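You operate a simulated robot arm through the tools that you are given. There is no shell and no other tool.

The job below is to be done with a simulated robot arm. You get a single attempt, and the scene is never put back.

JOB
Move the silo lever to mark 2, then press Load reset and balance each load into its band.
Fine: use the choke knobs; nothing trips again; the gate and row levers stay as they are.

It is judged by the outcome, as a careful person would: the job done as asked, and still so three seconds after it is handed in. It fails if anything else is knocked over, pushed out of place, dropped, spilled or broken.

ROBOT AND FRAMES
A 7-joint arm with a two-finger parallel gripper, fixed in place. Base frame: the origin is at the foot of the arm, x ahead of it, y to its left, z up. Lengths are in cm, angles in rad, forces in N, time in s.
With the tool pointing down near the work surface it reaches from about 28 to 68 cm from the base axis. Its first joint turns from -1.152 to 1.152 rad. Payload 1.57 kg.
The tool frame sits at the grasp point between the pads (the TCP): z along the fingers, y along the line on which they close. The tips reach 3 cm beyond it. The gripper opens to 11 cm. The fingers are 2.4 cm wide and 1.2 cm thick; the gripper's body (4.8 by 11.2 cm) begins 7.8 cm behind the TCP.
Orientation is that of the tool frame in the base frame, as [roll, pitch, yaw] about the fixed x, y, z axes, in that order (R = Rz(yaw) Ry(pitch) Rx(roll)). With the fingers straight down and closing along the base's y, the tool's x points along the base's -x, its y along +y and its z along -z.

CONTROLS
- The arm moves only by the tool drive_tool. Its argument "plan" is a list of rows, each a list of 3 entries, a list of its own where there are three numbers: the shift along the tool's x, y, z in cm, then the turn, a rotation vector about the tool's x, y, z in rad, then the closure in counts, from 0 (fully open) to 255 (shut). In form: [[[x, y, z], [ax, ay, az], grip], ...]. A call has 1 to 20 rows; each row is the pose to reach, as a shift and turn from the pose commanded when the call began, along the tool's axes at that moment. A row lasts 0.2 s, in which the tool goes at most 5 cm and 0.15 rad; a call with a longer step from one row to the next is refused whole, and so is a gripper value outside its range. A pose out of reach is approached as far as the arm can. The call stops where the force on the tool passes 40 N (or 10 N more than at its start, if that is more) or the arm is blocked; 0.2 s more then pass. Each finger travels about 10.8 cm/s and halts on what it meets, pressing with about 25 N; the grip force reading is that of the motor and also rises with nothing between the fingers. The clock runs only during rows and for 0.2 s after the last one: add rows that repeat a pose to give the fingers time. It gives the time, the measured TCP pose, the force on the tool (base axes), the opening and the grip force at its end, in the units of the frame above (readings bear some noise), with the torque about the TCP (base axes, N m) and any sound that the robot's microphone picked up, and new pictures: "views" is both (left out), scene, wrist or none.
- Cameras (640 x 400 px; columns grow to the right, rows downward): "scene" is fixed at [17.5, -39.68, 141.4]; the picture's right is [0.69, -0.72, 0.00], its down [-0.35, -0.34, -0.87] and it looks along [0.63, 0.61, -0.49] (base axes); focal length 315 px, centre (320, 200). "wrist" rides on the gripper at [7, 1.6, -14.1] in the tool frame; the picture's right is [-0.23, 0.97, 0.00], its down [-0.86, -0.20, -0.48] and it looks along [-0.47, -0.11, 0.88] (tool axes); focal length 222 px, centre (320, 200). There is no depth. A picture from a camera that has moved, and an enlarged one, comes with that camera's place and axes in the base frame and with its lens.
- enlarge(camera, box): a new picture of the part [left, top, right, bottom] of that camera's present view, enlarged. No time passes.
- hand_in(): hands the job in; it is judged then, once.

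Nothing tells you positions but the pictures and the camera data. Unless the task says otherwise, let go and move clear before handing in.

The tools are called after "Request:" as name(argument=value, ...) on one line, values as JSON. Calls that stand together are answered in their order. drive_tool: Moves the arm, as the interface text tells. Its arguments: {"type":"object","properties":{"plan":{"type":"array","items":{"type":"array"}},"views":{"type":"string","enum":["both","scene","wrist","none"]}},"required":["plan"]} The other tools are called the same way: enlarge (camera, box) takes an enlarged picture of a part of a camera's view; hand_in () hands the job in.

At the start:

```text
time: 0.0
position: [34.82, -5.11, 127.34]
tool_rot: [3.139, 0.0, -3.141]
force: [0.2, 0.0, -0.9]
wrist_torque: [0.02, 0.0, 0.01]
grip_width: 11.0
grip_force: 0.0
```

scene: 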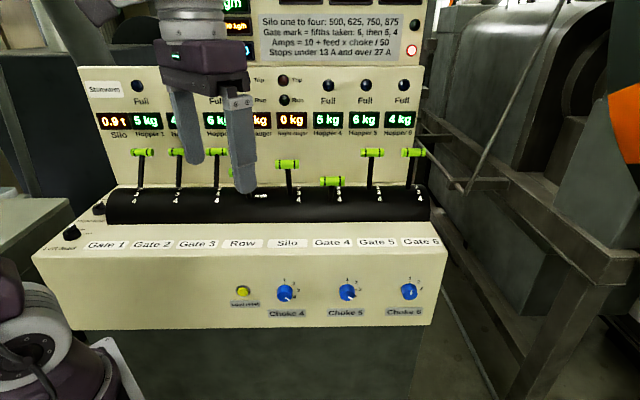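
wrist: 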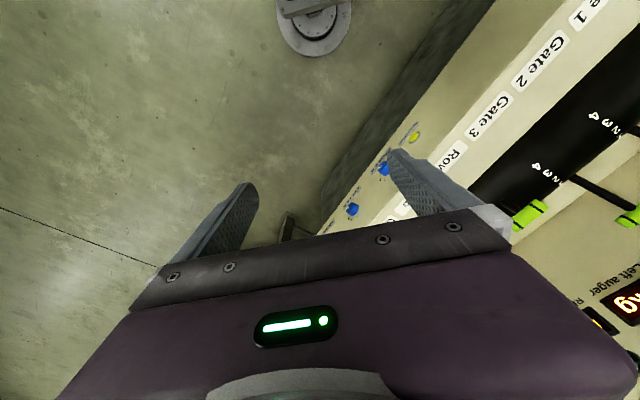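

I see a control panel with levers on a black drum, three choke knobs and a yellow load reset button, partly hidden by the gripper. I will look closer at the pictures before moving.

Request:
enlarge(camera="scene", box=[220, 0, 440, 137])

Request:
enlarge(camera="scene", box=[220, 220, 440, 340])

Request:
enlarge(camera="scene", box=[70, 60, 270, 185])

Request:
enlarge(camera="scene", box=[240, 130, 440, 255])

Request:
enlarge(camera="scene", box=[50, 130, 250, 255])

```text
2.91 times, centred on (330, 68) of scene
camera zoom: at [17.5, -39.68, 141.4], right [0.69, -0.72, 0.0], down [-0.35, -0.34, -0.87], along [0.63, 0.61, -0.49], focal length 915 px, centre (291, 582)
```

zoom: 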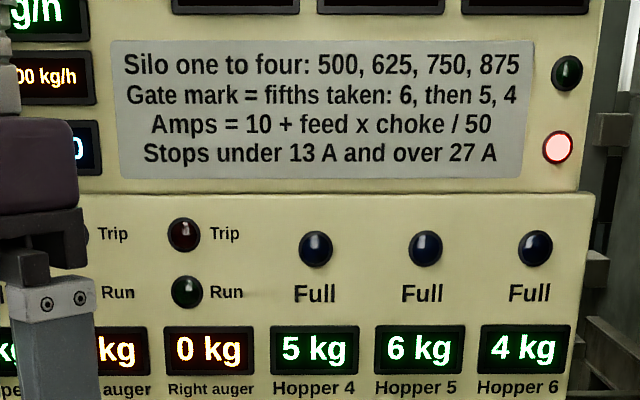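

```text
2.91 times, centred on (330, 280) of scene
camera zoom: at [17.5, -39.68, 141.4], right [0.69, -0.72, 0.0], down [-0.35, -0.34, -0.87], along [0.63, 0.61, -0.49], focal length 915 px, centre (291, -33)
```

zoom: 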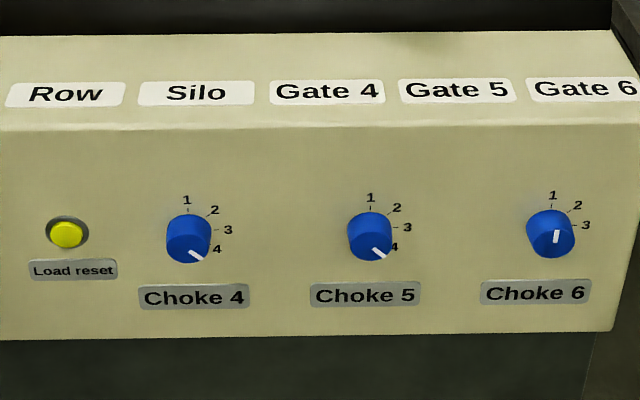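

```text
3.20 times, centred on (170, 122) of scene
camera zoom: at [17.5, -39.68, 141.4], right [0.69, -0.72, 0.0], down [-0.35, -0.34, -0.87], along [0.63, 0.61, -0.49], focal length 1007 px, centre (800, 448)
```

zoom: 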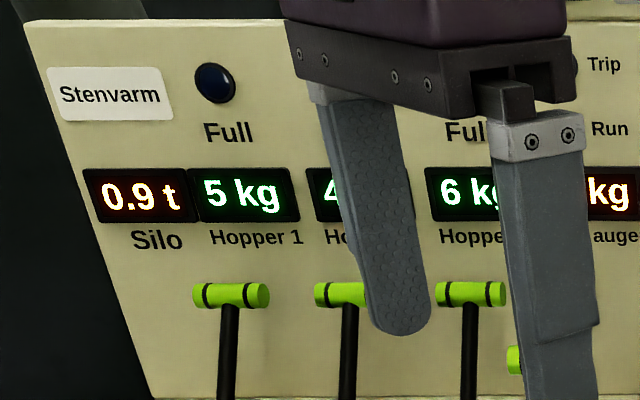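

```text
3.20 times, centred on (340, 192) of scene
camera zoom: at [17.5, -39.68, 141.4], right [0.69, -0.72, 0.0], down [-0.35, -0.34, -0.87], along [0.63, 0.61, -0.49], focal length 1007 px, centre (256, 224)
```

zoom: 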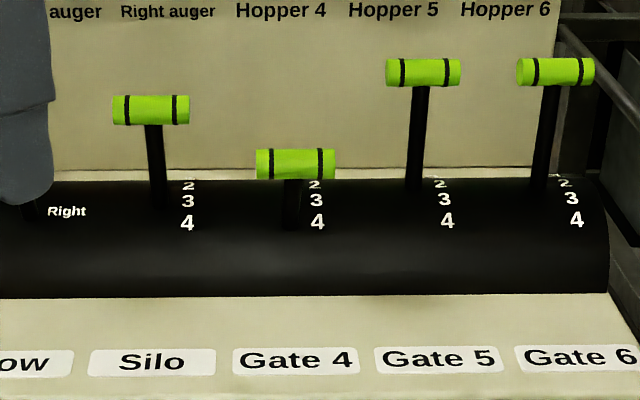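

```text
3.20 times, centred on (150, 192) of scene
camera zoom: at [17.5, -39.68, 141.4], right [0.69, -0.72, 0.0], down [-0.35, -0.34, -0.87], along [0.63, 0.61, -0.49], focal length 1007 px, centre (864, 224)
```

zoom: 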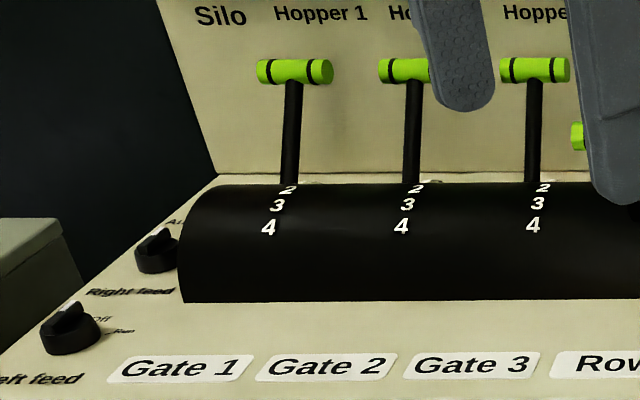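

The panel appears to run diagonally, along roughly (0.70, -0.71), with its controls at about z 78–90 cm. The levers are reachable from here, but the load displays are hidden. I'll yaw the tool toward the panel and tilt it a little so the wrist camera shows the upper panel.

Request:
drive_tool(plan=[[[0, 0, 0], [0, 0, -0.13], 0], [[0, 0, 0], [0, 0, -0.26], 0], [[0, 0, 0], [0, 0, -0.39], 0], [[0, 0, 0], [0, 0, -0.52], 0], [[0, 0, 0], [0, 0, -0.65], 0], [[0, 0, 0], [0, 0, -0.785], 0]], views="both")

```text
time: 1.4
position: [34.95, -5.17, 127.4]
tool_rot: [3.141, 0.001, -2.355]
force: [-0.4, -0.6, -0.2]
wrist_torque: [0.02, 0.0, -0.01]
grip_width: 11.0
grip_force: 0.1
camera wrist: at [28.77, -8.87, 141.42], right [-0.53, 0.85, 0.0], down [0.74, 0.47, 0.48], along [0.41, 0.25, -0.88], focal length 222 px, centre (320, 200)
```

scene: 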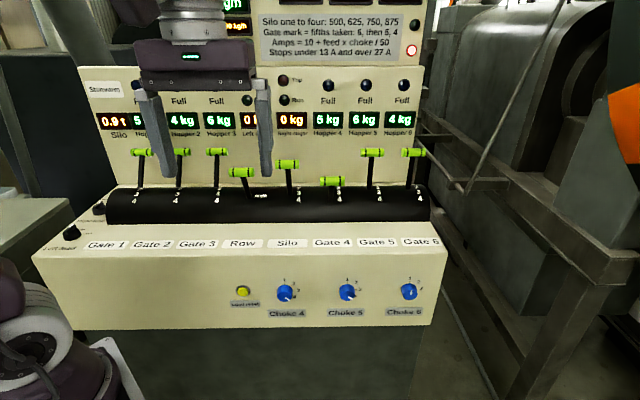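
wrist: 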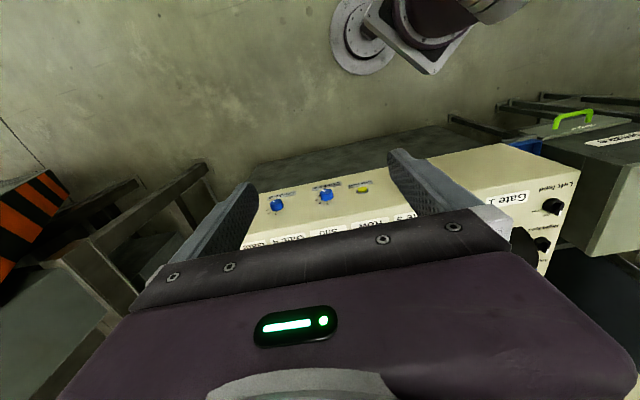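

The yaw worked, and the wrist picture shows the console upside down between the fingers. I'll tilt the tool to horizontal facing the panel, staying well short of the levers, so the camera can see the upper panel.

Request:
drive_tool(plan=[[[-1, 0, 0.4], [0, -0.13, 0], 0], [[-2, 0, 0.8], [0, -0.26, 0], 0], [[-3, 0, 1.2], [0, -0.39, 0], 0], [[-4, 0, 1.6], [0, -0.52, 0], 0], [[-5, 0, 2.0], [0, -0.65, 0], 0], [[-6, 0, 2.4], [0, -0.78, 0], 0], [[-7, 0, 2.8], [0, -0.91, 0], 0], [[-8, 0, 3.2], [0, -1.04, 0], 0], [[-9, 0, 3.6], [0, -1.17, 0], 0], [[-10, 0, 4.0], [0, -1.3, 0], 0], [[-11, 0, 4.4], [0, -1.43, 0], 0], [[-12, 0, 4.8], [0, -1.57, 0], 0]], views="both")

```text
time: 4.0
position: [43.43, 3.48, 122.57]
tool_rot: [-0.781, 1.569, 0.002]
force: [0.1, 0.2, -0.6]
wrist_torque: [0.0, 0.03, -0.01]
grip_width: 10.98
grip_force: 0.1
camera wrist: at [32.1, -5.35, 115.46], right [-0.69, 0.69, 0.23], down [-0.2, -0.48, 0.85], along [0.7, 0.54, 0.47], focal length 222 px, centre (320, 200)
```

scene: 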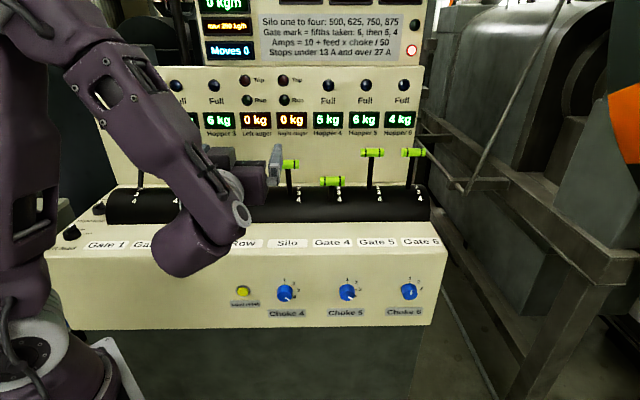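
wrist: 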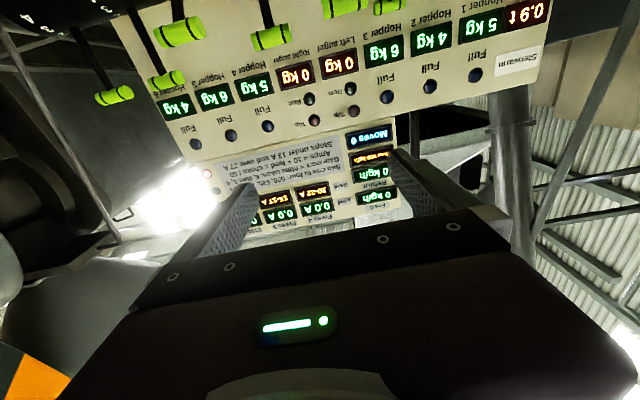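

The wrist camera now shows the whole upper panel, upside down, including the load displays and their bands. I'll enlarge that area to read it.

Request:
enlarge(camera="wrist", box=[200, 120, 410, 240])

Request:
enlarge(camera="wrist", box=[235, 165, 345, 235])

Request:
enlarge(camera="wrist", box=[330, 120, 420, 220])

Request:
enlarge(camera="scene", box=[190, 0, 430, 150])

Request:
enlarge(camera="scene", box=[265, 275, 435, 320])

```text
3.05 times, centred on (305, 180) of wrist
camera zoom: at [32.1, -5.35, 115.46], right [-0.69, 0.69, 0.23], down [-0.2, -0.48, 0.85], along [0.7, 0.54, 0.47], focal length 677 px, centre (366, 261)
```

zoom: 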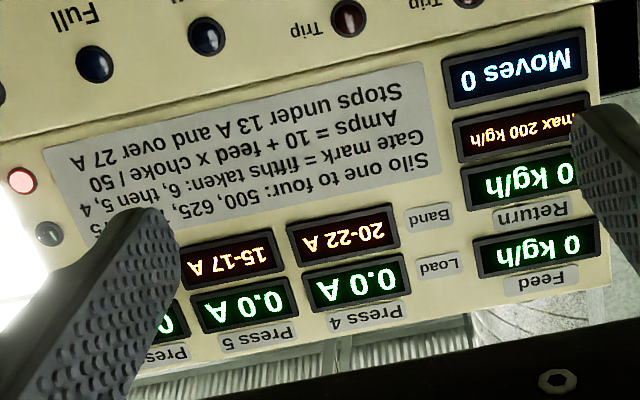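

```text
5.71 times, centred on (290, 200) of wrist
camera zoom: at [32.1, -5.35, 115.46], right [-0.69, 0.69, 0.23], down [-0.2, -0.48, 0.85], along [0.7, 0.54, 0.47], focal length 1269 px, centre (491, 200)
```

zoom: 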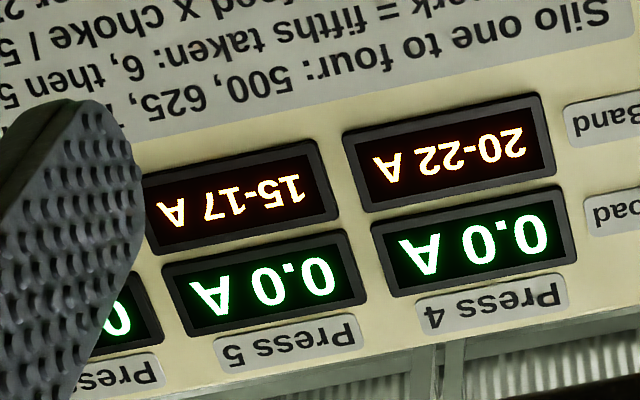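

```text
4.00 times, centred on (375, 170) of wrist
camera zoom: at [32.1, -5.35, 115.46], right [-0.69, 0.69, 0.23], down [-0.2, -0.48, 0.85], along [0.7, 0.54, 0.47], focal length 888 px, centre (100, 320)
```

zoom: 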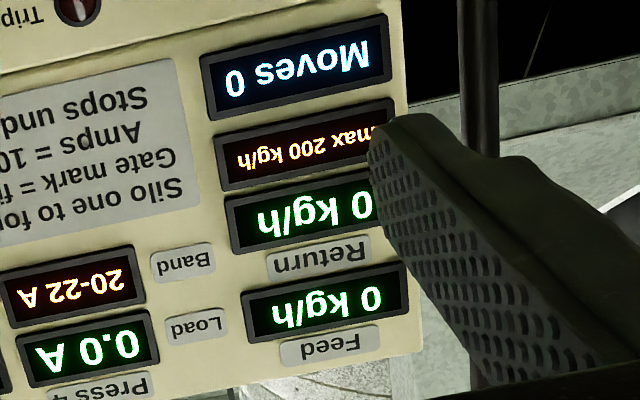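

```text
2.67 times, centred on (310, 75) of scene
camera zoom: at [17.5, -39.68, 141.4], right [0.69, -0.72, 0.0], down [-0.35, -0.34, -0.87], along [0.63, 0.61, -0.49], focal length 839 px, centre (347, 533)
```

zoom: 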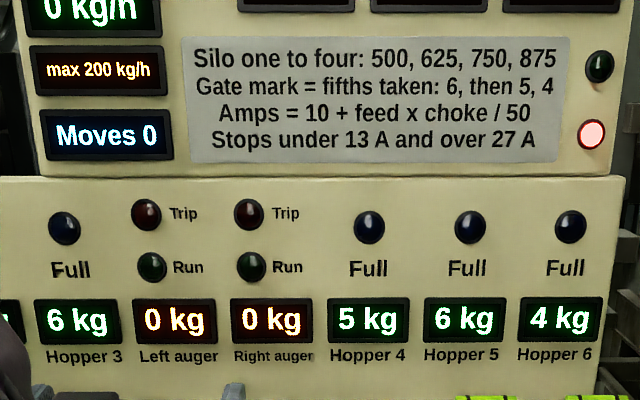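

```text
3.76 times, centred on (350, 298) of scene
camera zoom: at [17.5, -39.68, 141.4], right [0.69, -0.72, 0.0], down [-0.35, -0.34, -0.87], along [0.63, 0.61, -0.49], focal length 1184 px, centre (207, -167)
```

zoom: 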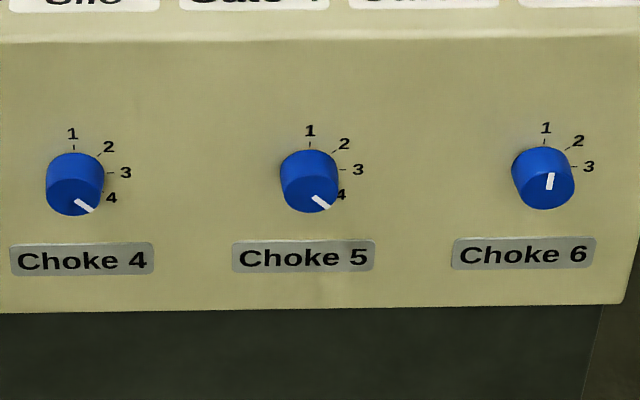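

Press 4's band reads 20–22 A and Press 5's 15–17 A, Return is limited to 200 kg/h, and a Moves counter shows 0. A finger hides Press 6's band, so I'll shift the tool sideways to the right.

Request:
drive_tool(plan=[[[0, -4, 0], [0, 0, 0], 0], [[0, -8, 0], [0, 0, 0], 0]], views="both")

```text
time: 4.6
position: [49.11, -2.19, 122.5]
tool_rot: [-2.357, 1.57, -1.571]
force: [0.3, -1.2, -0.8]
wrist_torque: [0.02, 0.01, -0.01]
grip_width: 11.01
grip_force: 0.0
camera wrist: at [37.79, -11.09, 115.44], right [-0.69, 0.69, 0.23], down [-0.2, -0.48, 0.86], along [0.7, 0.54, 0.47], focal length 222 px, centre (320, 200)
```

scene: 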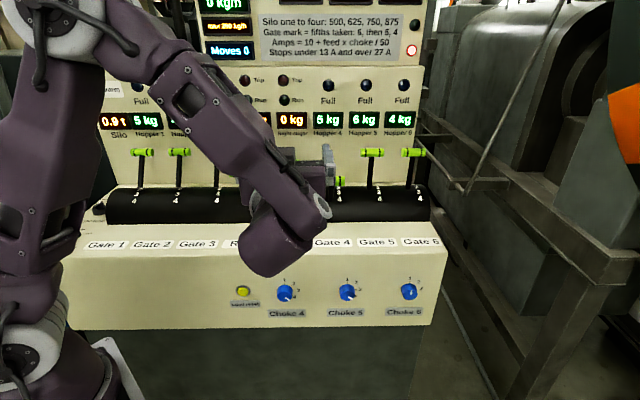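
wrist: 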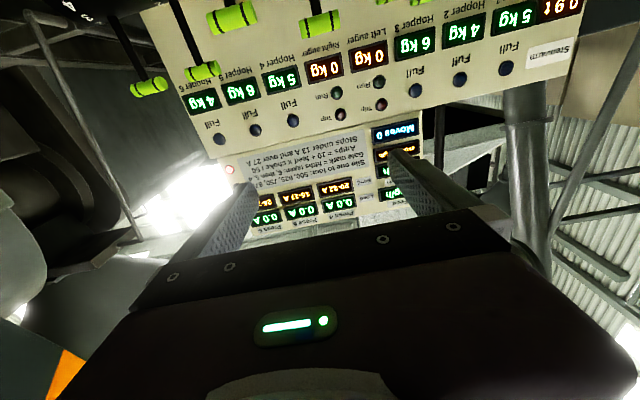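

Request:
enlarge(camera="wrist", box=[220, 165, 370, 245])

Request:
enlarge(camera="scene", box=[320, 130, 440, 205])

Request:
enlarge(camera="wrist", box=[60, 0, 360, 110])

```text
4.27 times, centred on (295, 205) of wrist
camera zoom: at [37.79, -11.09, 115.44], right [-0.69, 0.69, 0.23], down [-0.2, -0.48, 0.86], along [0.7, 0.54, 0.47], focal length 948 px, centre (427, 179)
```

zoom: 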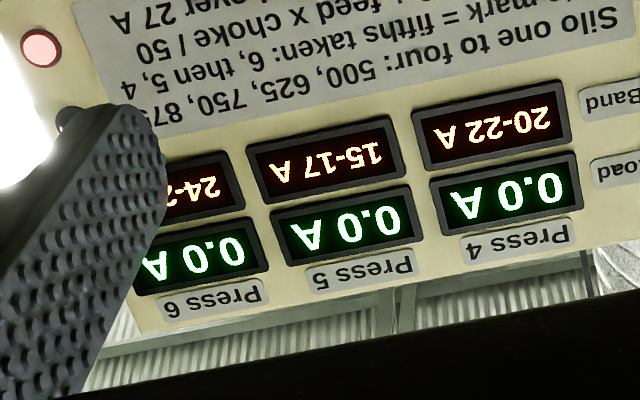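

```text
5.33 times, centred on (380, 168) of scene
camera zoom: at [17.5, -39.67, 141.4], right [0.69, -0.72, 0.0], down [-0.35, -0.34, -0.87], along [0.63, 0.61, -0.49], focal length 1678 px, centre (0, 373)
```

zoom: 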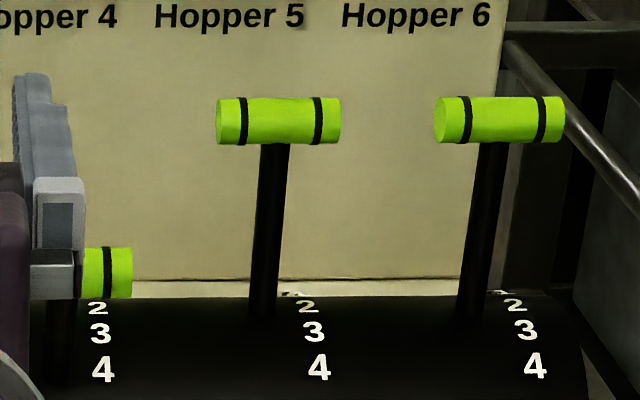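

```text
2.13 times, centred on (210, 55) of wrist
camera zoom: at [37.79, -11.09, 115.44], right [-0.69, 0.69, 0.23], down [-0.2, -0.48, 0.86], along [0.7, 0.54, 0.47], focal length 474 px, centre (555, 509)
```

zoom: 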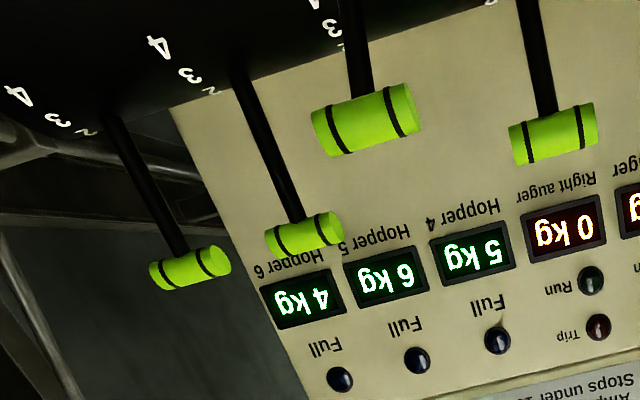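

Press 6's band starts at 24 A, most likely 24–26 A. Triangulating the handles puts gates 5 and 6 at mark 2, gate 4 at mark 4 and silo at mark 3. At silo mark 2 (625 kg/h) the feeds come to 250, 150 and 180 kg/h for presses 6, 5 and 4. That calls for chokes 3, 2 and 3, giving 25, 16 and 20.8 A.

Next I'll close the fingers and line up in front of the silo handle, at about (69, 22, 108).

Request:
drive_tool(plan=[[[3.5, 1, 3], [0, 0, 0], 255], [[7, 2, 6], [0, 0, 0], 255], [[10.5, 3, 9], [0, 0, 0], 255], [[14.2, 3.3, 12], [0, 0, 0], 255], [[14.2, 3.3, 16], [0, 0, 0], 255], [[14.2, 3.3, 20], [0, 0, 0], 255], [[14.2, 3.3, 22], [0, 0, 0], 255], [[14.2, 3.3, 22], [0, 0, 0], 255]], views="both")

```text
time: 6.4
position: [62.16, 15.85, 108.17]
tool_rot: [3.09, 1.568, -2.406]
force: [-0.4, -0.2, -0.5]
wrist_torque: [-0.01, 0.03, -0.01]
grip_width: 0.0
grip_force: 21.5
camera wrist: at [50.93, 6.89, 101.18], right [-0.69, 0.69, 0.23], down [-0.2, -0.48, 0.86], along [0.7, 0.54, 0.47], focal length 222 px, centre (320, 200)
```

scene: 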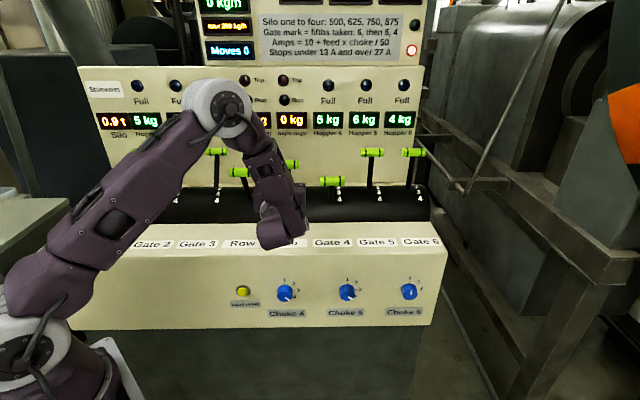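
wrist: 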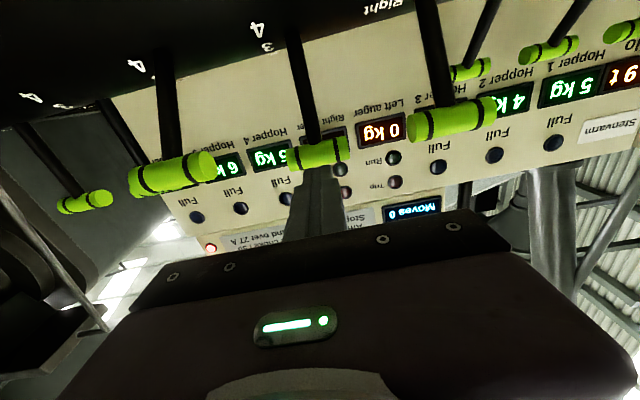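

The closed fingers sit just in front of the silo handle in the wrist view. I'll enlarge to check alignment before pushing.

Request:
enlarge(camera="wrist", box=[220, 60, 420, 240])

Request:
enlarge(camera="scene", box=[200, 130, 360, 230])

```text
2.22 times, centred on (320, 150) of wrist
camera zoom: at [50.93, 6.89, 101.18], right [-0.69, 0.69, 0.23], down [-0.2, -0.48, 0.86], along [0.7, 0.54, 0.47], focal length 494 px, centre (320, 311)
```

zoom: 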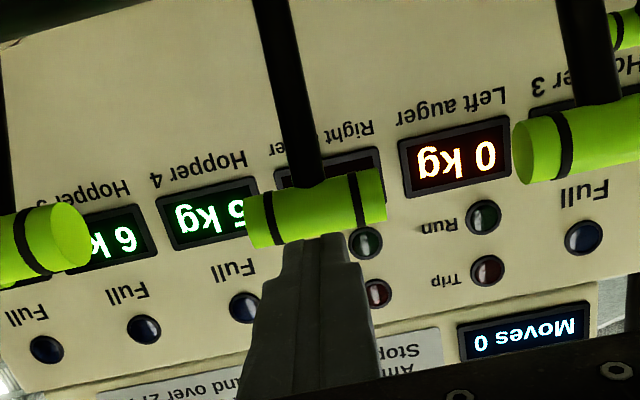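

```text
4.00 times, centred on (280, 180) of scene
camera zoom: at [17.5, -39.67, 141.4], right [0.69, -0.72, 0.0], down [-0.35, -0.34, -0.87], along [0.63, 0.61, -0.49], focal length 1258 px, centre (480, 280)
```

zoom: 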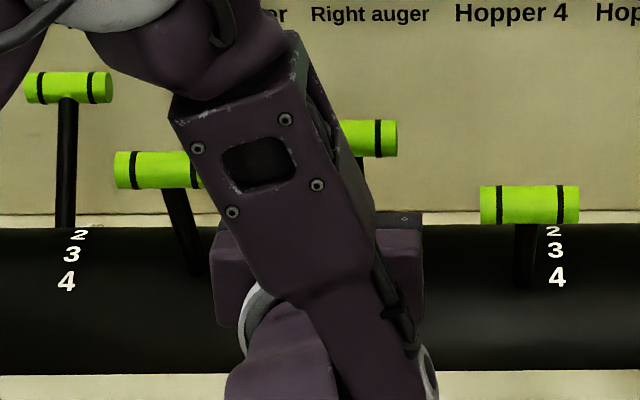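

The tip (z 108.2) is centred on the silo handle and about 5 cm short of it. I'll advance slowly, push about 2.5 cm, and look again.

Request:
drive_tool(plan=[[[0, 0, 1.5], [0, 0, 0], 255], [[0, 0, 3], [0, 0, 0], 255], [[0, 0, 4], [0, 0, 0], 255], [[0, 0, 4.6], [0, 0, 0], 255], [[0, 0, 5.2], [0, 0, 0], 255], [[0, 0, 5.8], [0, 0, 0], 255], [[0, 0, 6.4], [0, 0, 0], 255], [[0, 0, 7.0], [0, 0, 0], 255], [[0, 0, 7.5], [0, 0, 0], 255]], views="both")

```text
time: 8.4
position: [67.7, 20.97, 108.33]
tool_rot: [0.4, 1.57, 1.186]
force: [-0.7, -2.2, 1.1]
wrist_torque: [0.01, -0.03, 0.0]
grip_width: 0.01
grip_force: 21.6
camera wrist: at [56.36, 12.08, 101.26], right [-0.69, 0.69, 0.23], down [-0.2, -0.48, 0.86], along [0.7, 0.54, 0.47], focal length 222 px, centre (320, 200)
```

scene: 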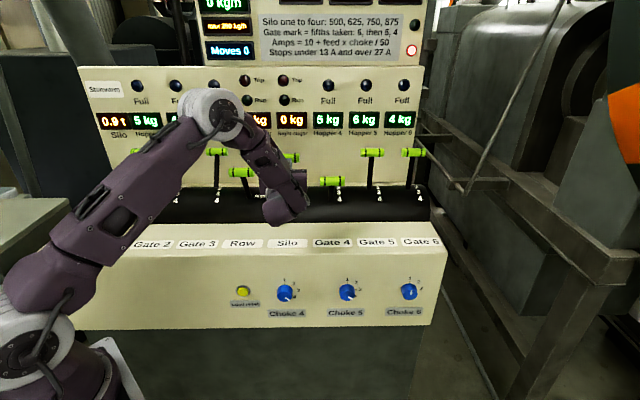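
wrist: 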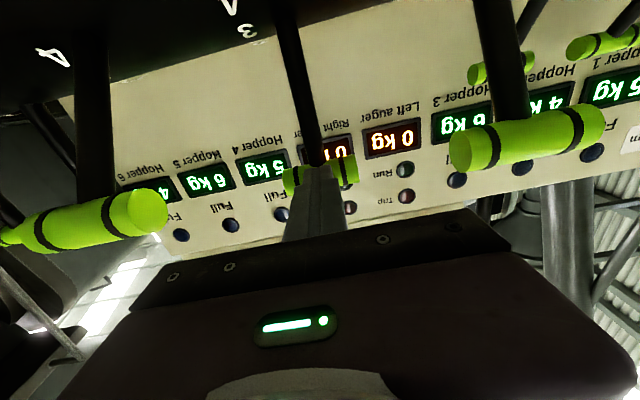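

Request:
enlarge(camera="wrist", box=[240, 110, 400, 210])

Request:
enlarge(camera="scene", box=[200, 130, 440, 230])

```text
4.00 times, centred on (320, 160) of wrist
camera zoom: at [56.36, 12.08, 101.26], right [-0.69, 0.69, 0.23], down [-0.2, -0.48, 0.86], along [0.7, 0.54, 0.47], focal length 888 px, centre (320, 360)
```

zoom: 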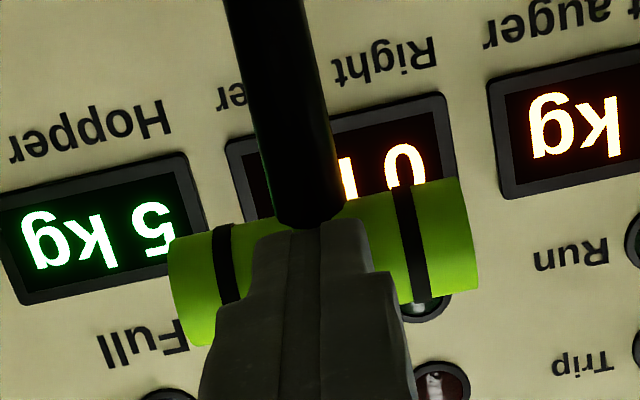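

```text
2.67 times, centred on (320, 180) of scene
camera zoom: at [17.5, -39.68, 141.4], right [0.69, -0.72, 0.0], down [-0.35, -0.34, -0.87], along [0.63, 0.61, -0.49], focal length 839 px, centre (320, 253)
```

zoom: 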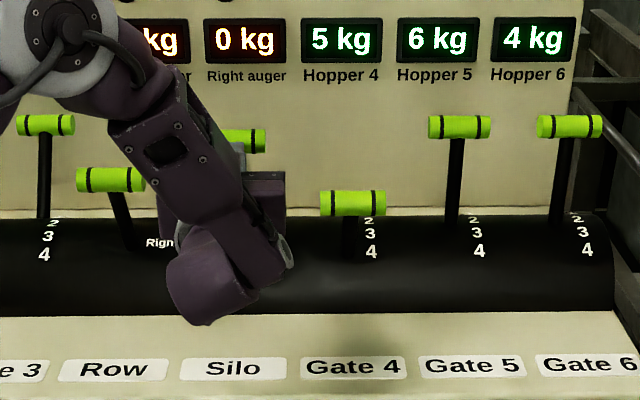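

The tip is pushing the handle squarely and it has moved a bit over half of the way from mark 3 to mark 2. I'll push another 1.6 cm in small steps.

Request:
drive_tool(plan=[[[0, 0, 0.4], [0, 0, 0], 255], [[0, 0, 0.8], [0, 0, 0], 255], [[0, 0, 1.2], [0, 0, 0], 255], [[0, 0, 1.6], [0, 0, 0], 255], [[0, 0, 1.6], [0, 0, 0], 255]], views="both")

Request:
enlarge(camera="scene", box=[200, 130, 440, 230])

Request:
enlarge(camera="wrist", box=[240, 110, 400, 210])

```text
time: 9.6
position: [68.62, 21.98, 108.28]
tool_rot: [-3.094, 1.568, -2.307]
force: [-0.6, 0.7, 0.7]
wrist_torque: [0.0, 0.01, -0.03]
grip_width: 0.0
grip_force: 21.3
camera wrist: at [57.44, 13.09, 101.19], right [-0.69, 0.69, 0.23], down [-0.2, -0.48, 0.86], along [0.7, 0.54, 0.46], focal length 222 px, centre (320, 200)
```

scene: 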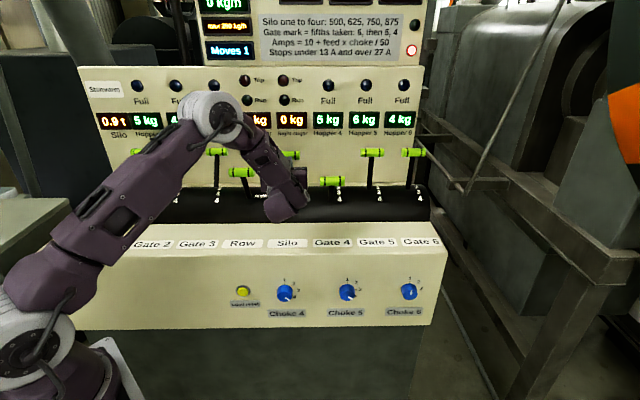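
wrist: 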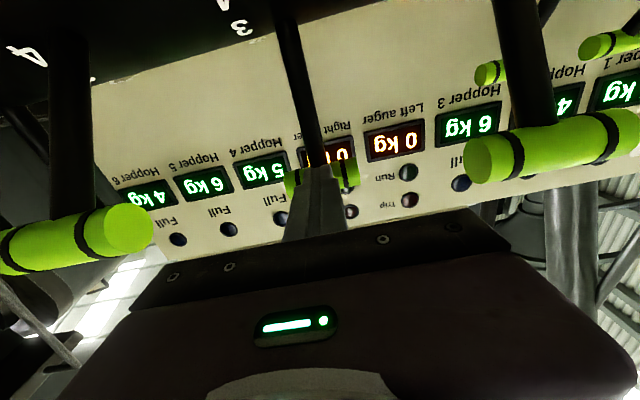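

```text
2.67 times, centred on (320, 180) of scene
camera zoom: at [17.5, -39.67, 141.4], right [0.69, -0.72, 0.0], down [-0.35, -0.34, -0.87], along [0.63, 0.61, -0.49], focal length 839 px, centre (320, 253)
```

zoom: 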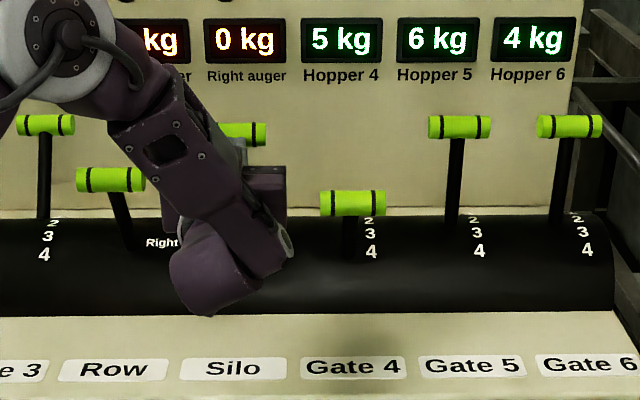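

```text
4.00 times, centred on (320, 160) of wrist
camera zoom: at [57.44, 13.09, 101.19], right [-0.69, 0.69, 0.23], down [-0.2, -0.48, 0.86], along [0.7, 0.54, 0.46], focal length 888 px, centre (320, 360)
```

zoom: 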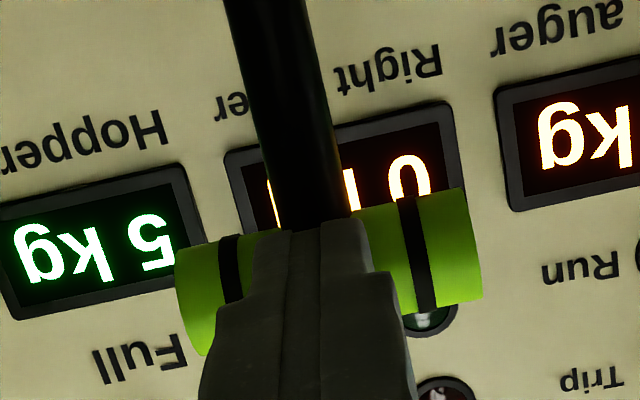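

Moves went to 1, so the silo mark change registered, but the handle still sits slightly short of the line through the other mark‑2 handles. I'll push about 1 cm more and compare.

Request:
drive_tool(plan=[[[0, 0, 0.3], [0, 0, 0], 255], [[0, 0, 0.6], [0, 0, 0], 255], [[0, 0, 0.9], [0, 0, 0], 255], [[0, 0, 1.1], [0, 0, 0], 255], [[0, 0, 1.1], [0, 0, 0], 255]], views="scene")

Request:
enlarge(camera="scene", box=[270, 140, 330, 178])

Request:
enlarge(camera="scene", box=[200, 130, 440, 230])

```text
time: 10.8
position: [69.46, 22.92, 108.39]
tool_rot: [-2.762, 1.57, -1.976]
force: [0.5, 0.0, 1.3]
wrist_torque: [0.01, 0.01, 0.01]
grip_width: 0.0
grip_force: 21.5
```

scene: 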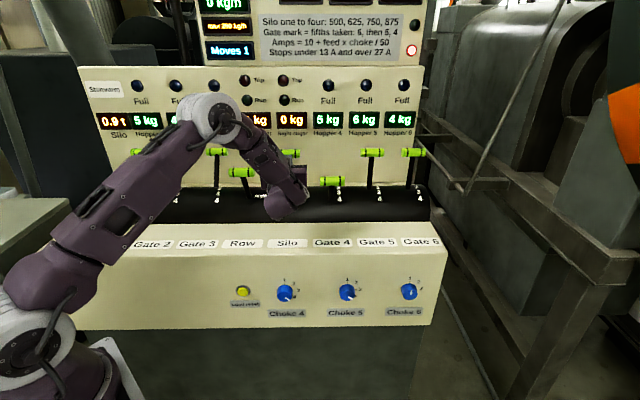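

```text
10.53 times, centred on (300, 159) of scene
camera zoom: at [17.5, -39.67, 141.4], right [0.69, -0.72, 0.0], down [-0.35, -0.34, -0.87], along [0.63, 0.61, -0.49], focal length 3312 px, centre (530, 632)
```

zoom: 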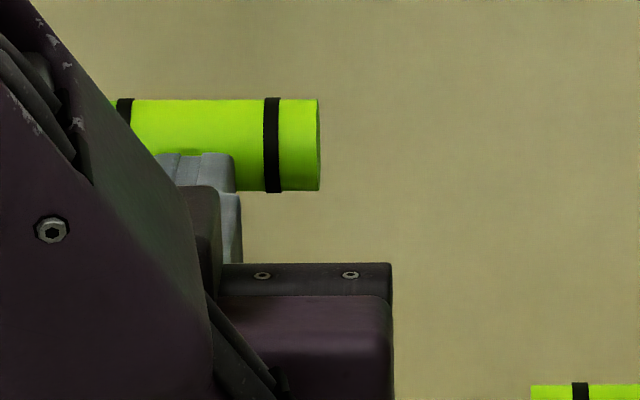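

```text
2.67 times, centred on (320, 180) of scene
camera zoom: at [17.5, -39.67, 141.4], right [0.69, -0.72, 0.0], down [-0.35, -0.34, -0.87], along [0.63, 0.61, -0.49], focal length 839 px, centre (320, 253)
```

zoom: 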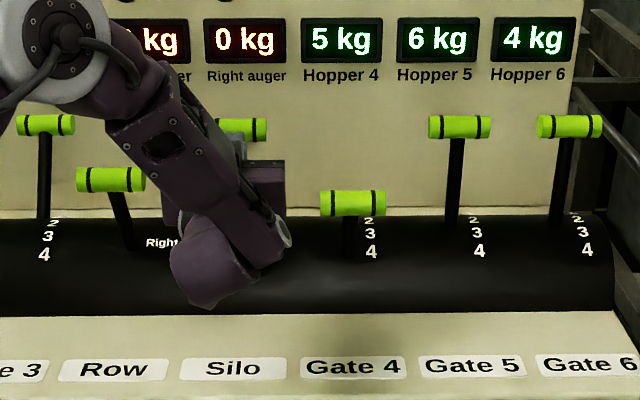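

Request:
enlarge(camera="scene", box=[342, 140, 402, 178])

Request:
enlarge(camera="scene", box=[187, 140, 247, 178])

Request:
enlarge(camera="scene", box=[384, 140, 444, 178])

```text
10.53 times, centred on (372, 159) of scene
camera zoom: at [17.5, -39.67, 141.4], right [0.69, -0.72, 0.0], down [-0.35, -0.34, -0.87], along [0.63, 0.61, -0.49], focal length 3312 px, centre (-227, 632)
```

zoom: 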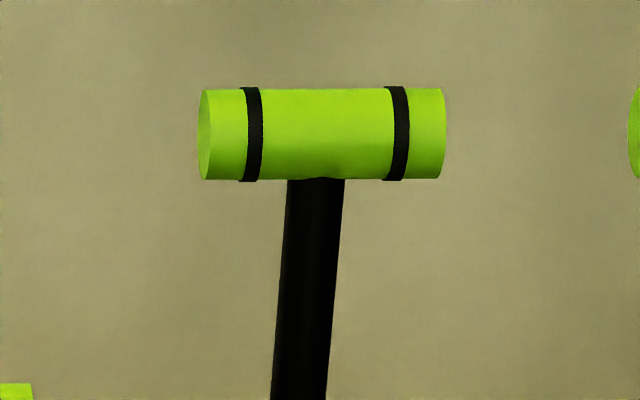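

```text
10.53 times, centred on (217, 159) of scene
camera zoom: at [17.5, -39.67, 141.4], right [0.69, -0.72, 0.0], down [-0.35, -0.34, -0.87], along [0.63, 0.61, -0.49], focal length 3312 px, centre (1404, 632)
```

zoom: 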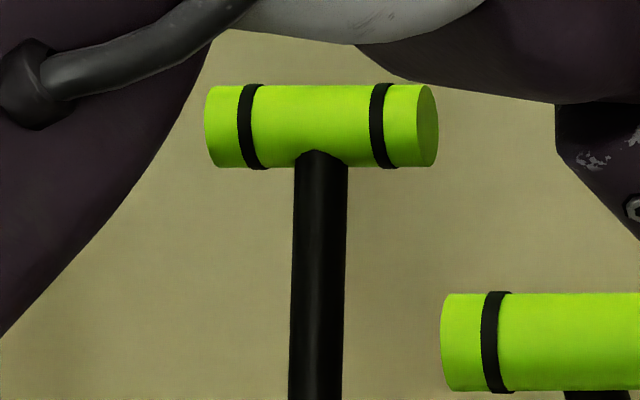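

```text
10.53 times, centred on (414, 159) of scene
camera zoom: at [17.5, -39.67, 141.4], right [0.69, -0.72, 0.0], down [-0.35, -0.34, -0.87], along [0.63, 0.61, -0.49], focal length 3312 px, centre (-670, 632)
```

zoom: 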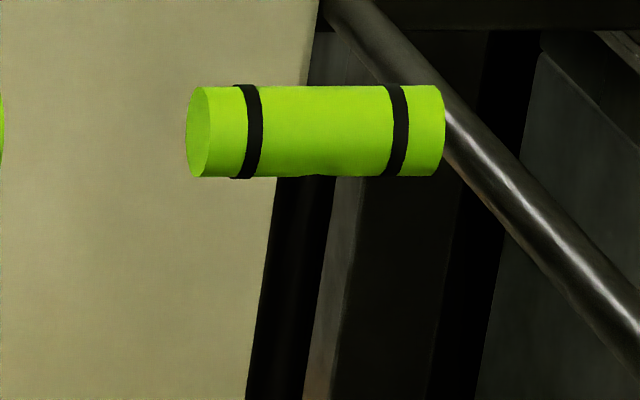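

The handle is about half a centimetre short of the row line, judged against gates 5 and 6 (both at mark 2). I'll push 0.5 cm more, then back off and see whether it holds.

Request:
drive_tool(plan=[[[0, 0, 0.25], [0, 0, 0], 255], [[0, 0, 0.5], [0, 0, 0], 255], [[0, 0, 0.5], [0, 0, 0], 255]], views="none")

Request:
enlarge(camera="scene", box=[270, 140, 330, 178])

```text
time: 11.6
position: [69.79, 23.25, 108.49]
tool_rot: [-2.995, 1.57, -2.209]
force: [-0.9, 0.2, 0.4]
wrist_torque: [0.0, -0.03, -0.02]
grip_width: 0.02
grip_force: 20.9
```

```text
10.53 times, centred on (300, 159) of scene
camera zoom: at [17.5, -39.68, 141.4], right [0.69, -0.72, 0.0], down [-0.35, -0.34, -0.87], along [0.63, 0.61, -0.49], focal length 3312 px, centre (530, 632)
```

zoom: 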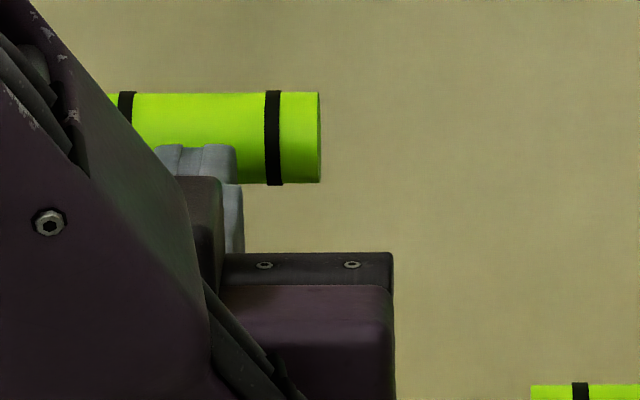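

The silo handle is now in line with gates 5 and 6. I'll back straight off and check that it stays.

Request:
drive_tool(plan=[[[0, 0, -1], [0, 0, 0], 255], [[0, 0, -4], [0, 0, 0], 255], [[0, 0, -8], [0, 0, 0], 255], [[0, 0, -12], [0, 0, 0], 255], [[0, 0, -16], [0, 0, 0], 255], [[0, 0, -20], [0, 0, 0], 255], [[0, 0, -24], [0, 0, 0], 255]], views="both")

Request:
enlarge(camera="scene", box=[240, 130, 400, 230])

Request:
enlarge(camera="wrist", box=[180, 0, 460, 175])

```text
time: 13.2
position: [52.83, 6.23, 108.34]
tool_rot: [-2.78, 1.57, -1.994]
force: [-0.3, 0.1, 0.2]
wrist_torque: [0.0, -0.03, 0.02]
grip_width: 0.0
grip_force: 21.8
camera wrist: at [41.44, -2.67, 101.29], right [-0.69, 0.69, 0.23], down [-0.2, -0.48, 0.86], along [0.7, 0.54, 0.47], focal length 222 px, centre (320, 200)
```

scene: 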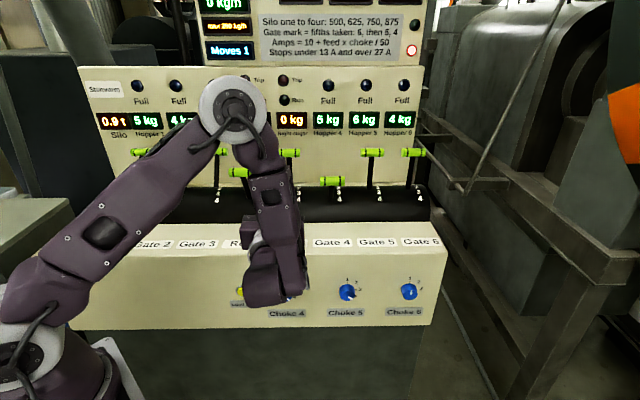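
wrist: 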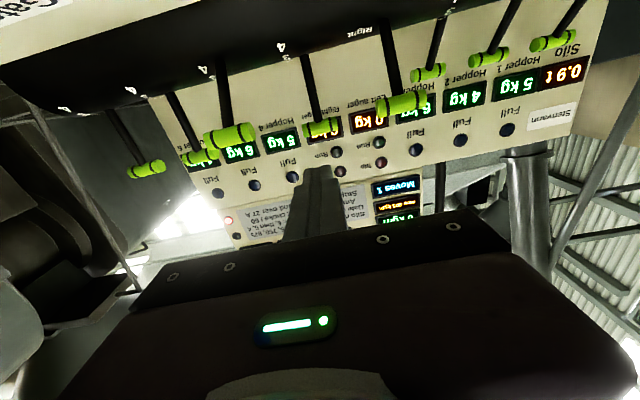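

```text
4.00 times, centred on (320, 180) of scene
camera zoom: at [17.51, -39.67, 141.4], right [0.69, -0.72, 0.0], down [-0.35, -0.34, -0.87], along [0.63, 0.61, -0.49], focal length 1258 px, centre (320, 280)
```

zoom: 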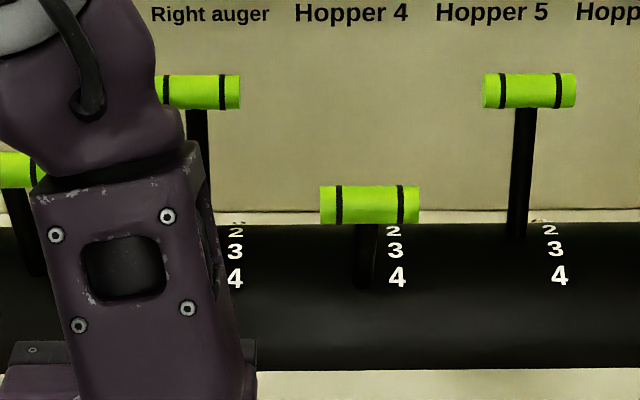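

```text
2.29 times, centred on (320, 88) of wrist
camera zoom: at [41.44, -2.67, 101.29], right [-0.69, 0.69, 0.23], down [-0.2, -0.48, 0.86], along [0.7, 0.54, 0.47], focal length 508 px, centre (320, 457)
```

zoom: 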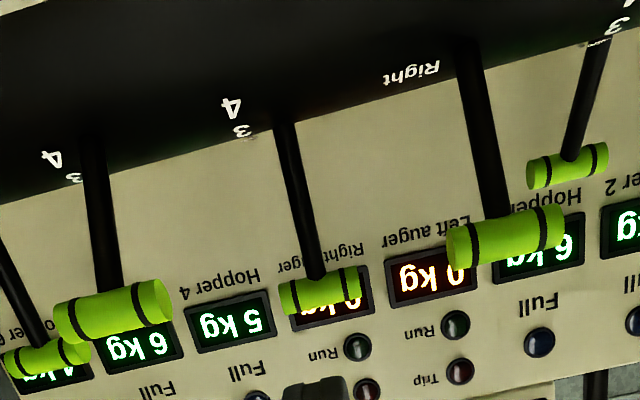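

The silo handle held at mark 2, in line with gate 5, and Moves reads 1. Predicted loads with the chokes as they are: about 24.4, 22 and 15 A, none outside the 13–27 A limits. I'll now move down and left to stand in front of the yellow Load reset button.

Request:
drive_tool(plan=[[[3.5, 1.2, -1.8], [0, 0, 0], 255], [[7, 2.6, -1.8], [0, 0, 0], 255], [[11, 4.2, -1.8], [0, 0, 0], 255], [[15, 5.8, -1.8], [0, 0, 0], 255], [[19, 7.4, -1.8], [0, 0, 0], 255], [[23, 9, -1.8], [0, 0, 0], 255], [[27, 10.6, -1.8], [0, 0, 0], 255], [[30.3, 12.3, -1.8], [0, 0, 0], 255]], views="both")

```text
time: 14.4
position: [55.64, 9.7, 91.24]
tool_rot: [-0.092, 1.542, 0.696]
force: [-3.8, -5.6, 10.3]
wrist_torque: [0.08, -0.06, -0.02]
grip_width: 0.02
grip_force: 21.6
out of reach, approached as far as the arm can: row 1, 2, 3, 4, 5, 6
stopped in row 6: the force on the tool passed its limit at 94 N (the readings are from after the stop); the commanded pose is now the measured one
camera wrist: at [44.47, 0.92, 83.68], right [-0.69, 0.68, 0.22], down [-0.21, -0.49, 0.84], along [0.69, 0.54, 0.49], focal length 222 px, centre (320, 200)
```

scene: 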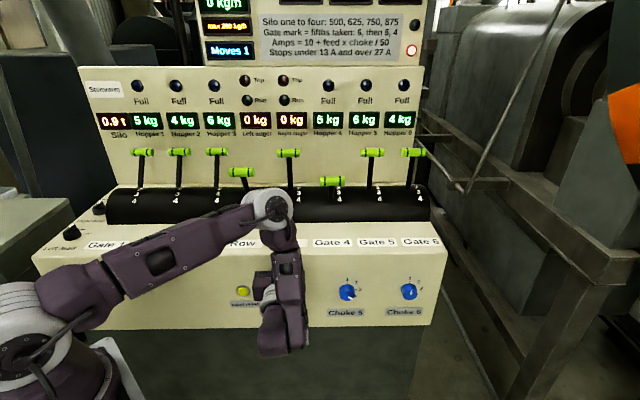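
wrist: 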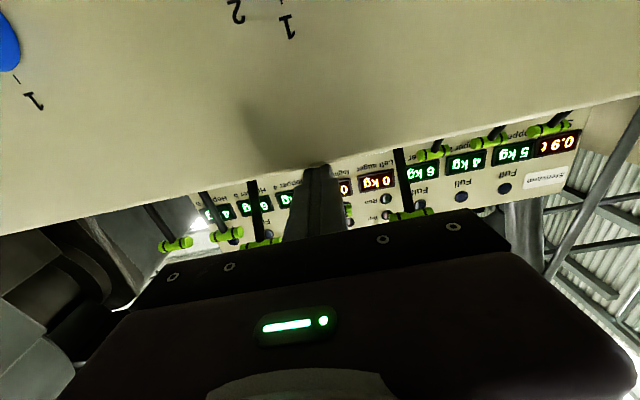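

The arm reached the limit for a horizontal tool this low and this close. It drifted forward, and the closed tip bumped the console's front edge before stopping; nothing looks displaced. I'll lift up and back off first, then use a downward-tilted tool for the low controls.

Request:
drive_tool(plan=[[[-1, 0, -0.4], [0, 0, 0], 255], [[-3, 0, -1], [0, 0, 0], 255], [[-6, 0, -2], [0, 0, 0], 255], [[-9.5, 0, -3], [0, 0, 0], 255], [[-13, 0, -4], [0, 0, 0], 255], [[-17, 0, -5], [0, 0, 0], 255]], views="both")

```text
time: 15.8
position: [51.72, 5.89, 107.99]
tool_rot: [-0.067, 1.548, 0.724]
force: [0.2, -0.4, -0.2]
wrist_torque: [-0.02, -0.04, 0.01]
grip_width: 0.0
grip_force: 21.3
out of reach, approached as far as the arm can: row 1, 2, 3, 4
camera wrist: at [40.63, -2.9, 100.55], right [-0.69, 0.68, 0.23], down [-0.21, -0.49, 0.84], along [0.69, 0.54, 0.49], focal length 222 px, centre (320, 200)
```

scene: 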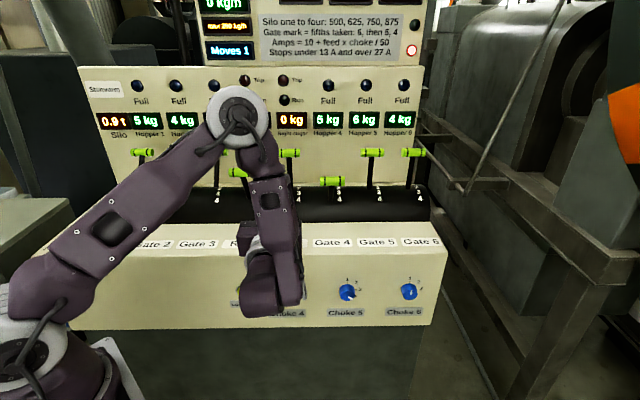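
wrist: 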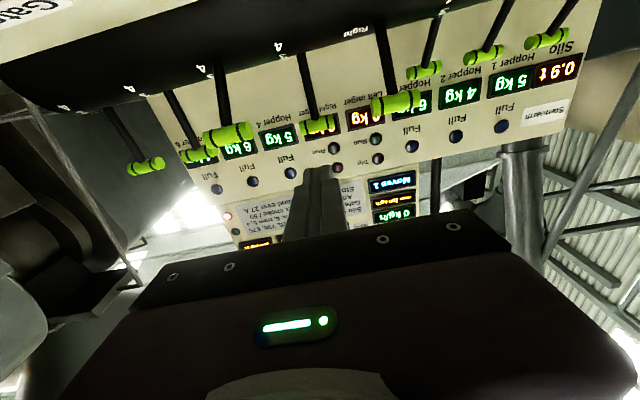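

I'm clear of the console again. Now I'll tilt the tool 45° downward in place, which should make the low controls reachable, and open a view of the front face.

Request:
drive_tool(plan=[[[-0.5, 0, -0.3], [0, 0.135, 0], 255], [[-1, 0, -0.6], [0, 0.27, 0], 255], [[-1.5, 0, -1], [0, 0.405, 0], 255], [[-2, 0, -1.3], [0, 0.54, 0], 255], [[-2.5, 0, -1.6], [0, 0.675, 0], 255], [[-3, 0, -2], [0, 0.808, 0], 255]], views="both")

```text
time: 17.2
position: [50.28, 4.41, 110.83]
tool_rot: [-3.136, 0.788, -2.349]
force: [0.4, -0.3, 0.1]
wrist_torque: [0.0, 0.01, -0.01]
grip_width: 0.03
grip_force: 21.1
camera wrist: at [38.46, -5.03, 115.76], right [-0.58, 0.8, 0.16], down [0.33, 0.05, 0.94], along [0.75, 0.6, -0.29], focal length 222 px, centre (320, 200)
```

scene: 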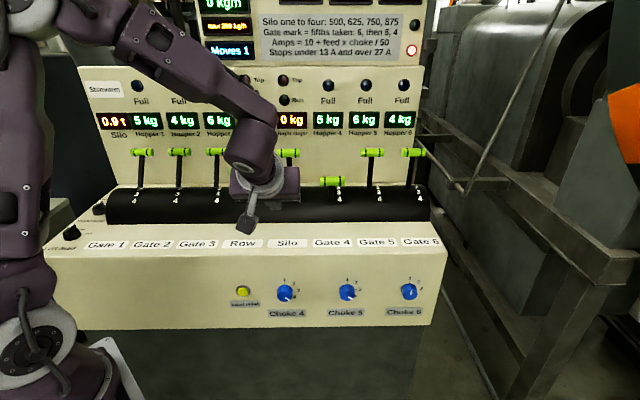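
wrist: 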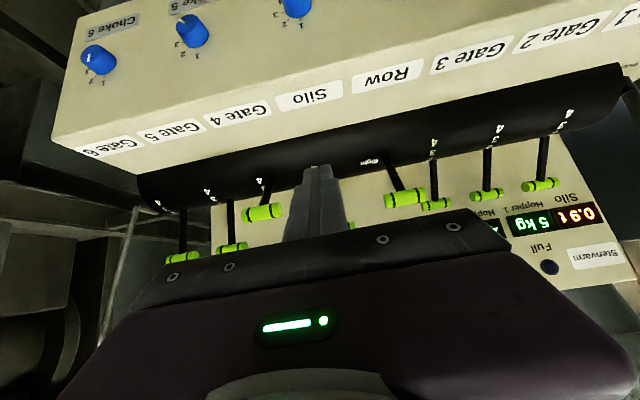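

Request:
enlarge(camera="wrist", box=[60, 0, 340, 175])

Request:
enlarge(camera="scene", box=[225, 270, 325, 332])

Request:
enlarge(camera="scene", box=[325, 270, 425, 332])

```text
2.29 times, centred on (200, 88) of wrist
camera zoom: at [38.46, -5.03, 115.76], right [-0.58, 0.8, 0.16], down [0.33, 0.05, 0.94], along [0.75, 0.6, -0.29], focal length 508 px, centre (594, 457)
```

zoom: 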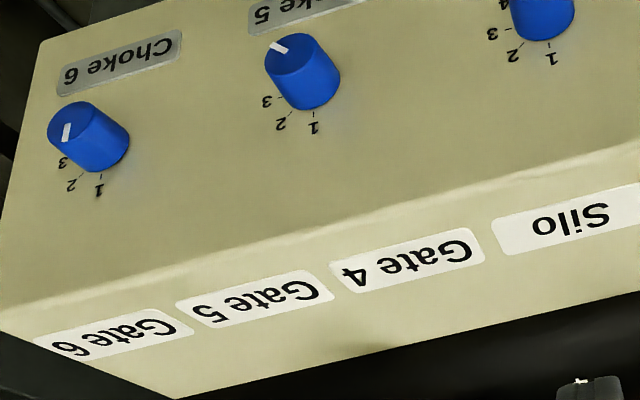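

```text
6.40 times, centred on (275, 301) of scene
camera zoom: at [17.5, -39.68, 141.4], right [0.69, -0.72, 0.0], down [-0.35, -0.34, -0.87], along [0.63, 0.61, -0.49], focal length 2013 px, centre (608, -446)
```

zoom: 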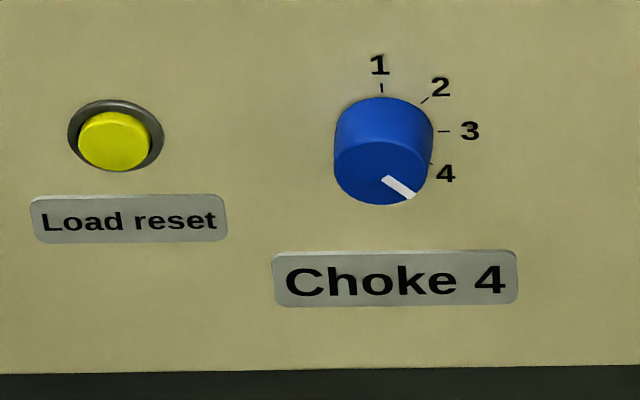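

```text
6.40 times, centred on (375, 301) of scene
camera zoom: at [17.5, -39.68, 141.4], right [0.69, -0.72, 0.0], down [-0.35, -0.34, -0.87], along [0.63, 0.61, -0.49], focal length 2013 px, centre (-32, -446)
```

zoom: 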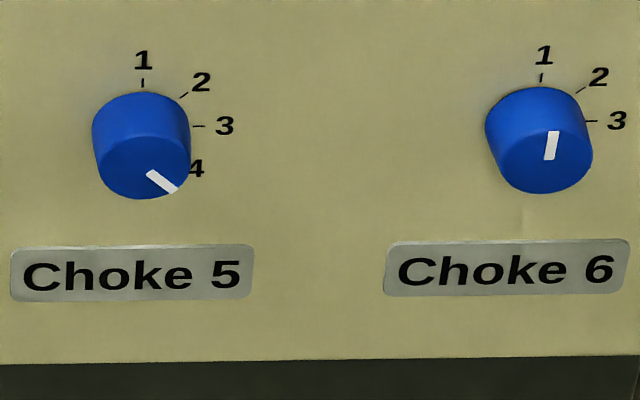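

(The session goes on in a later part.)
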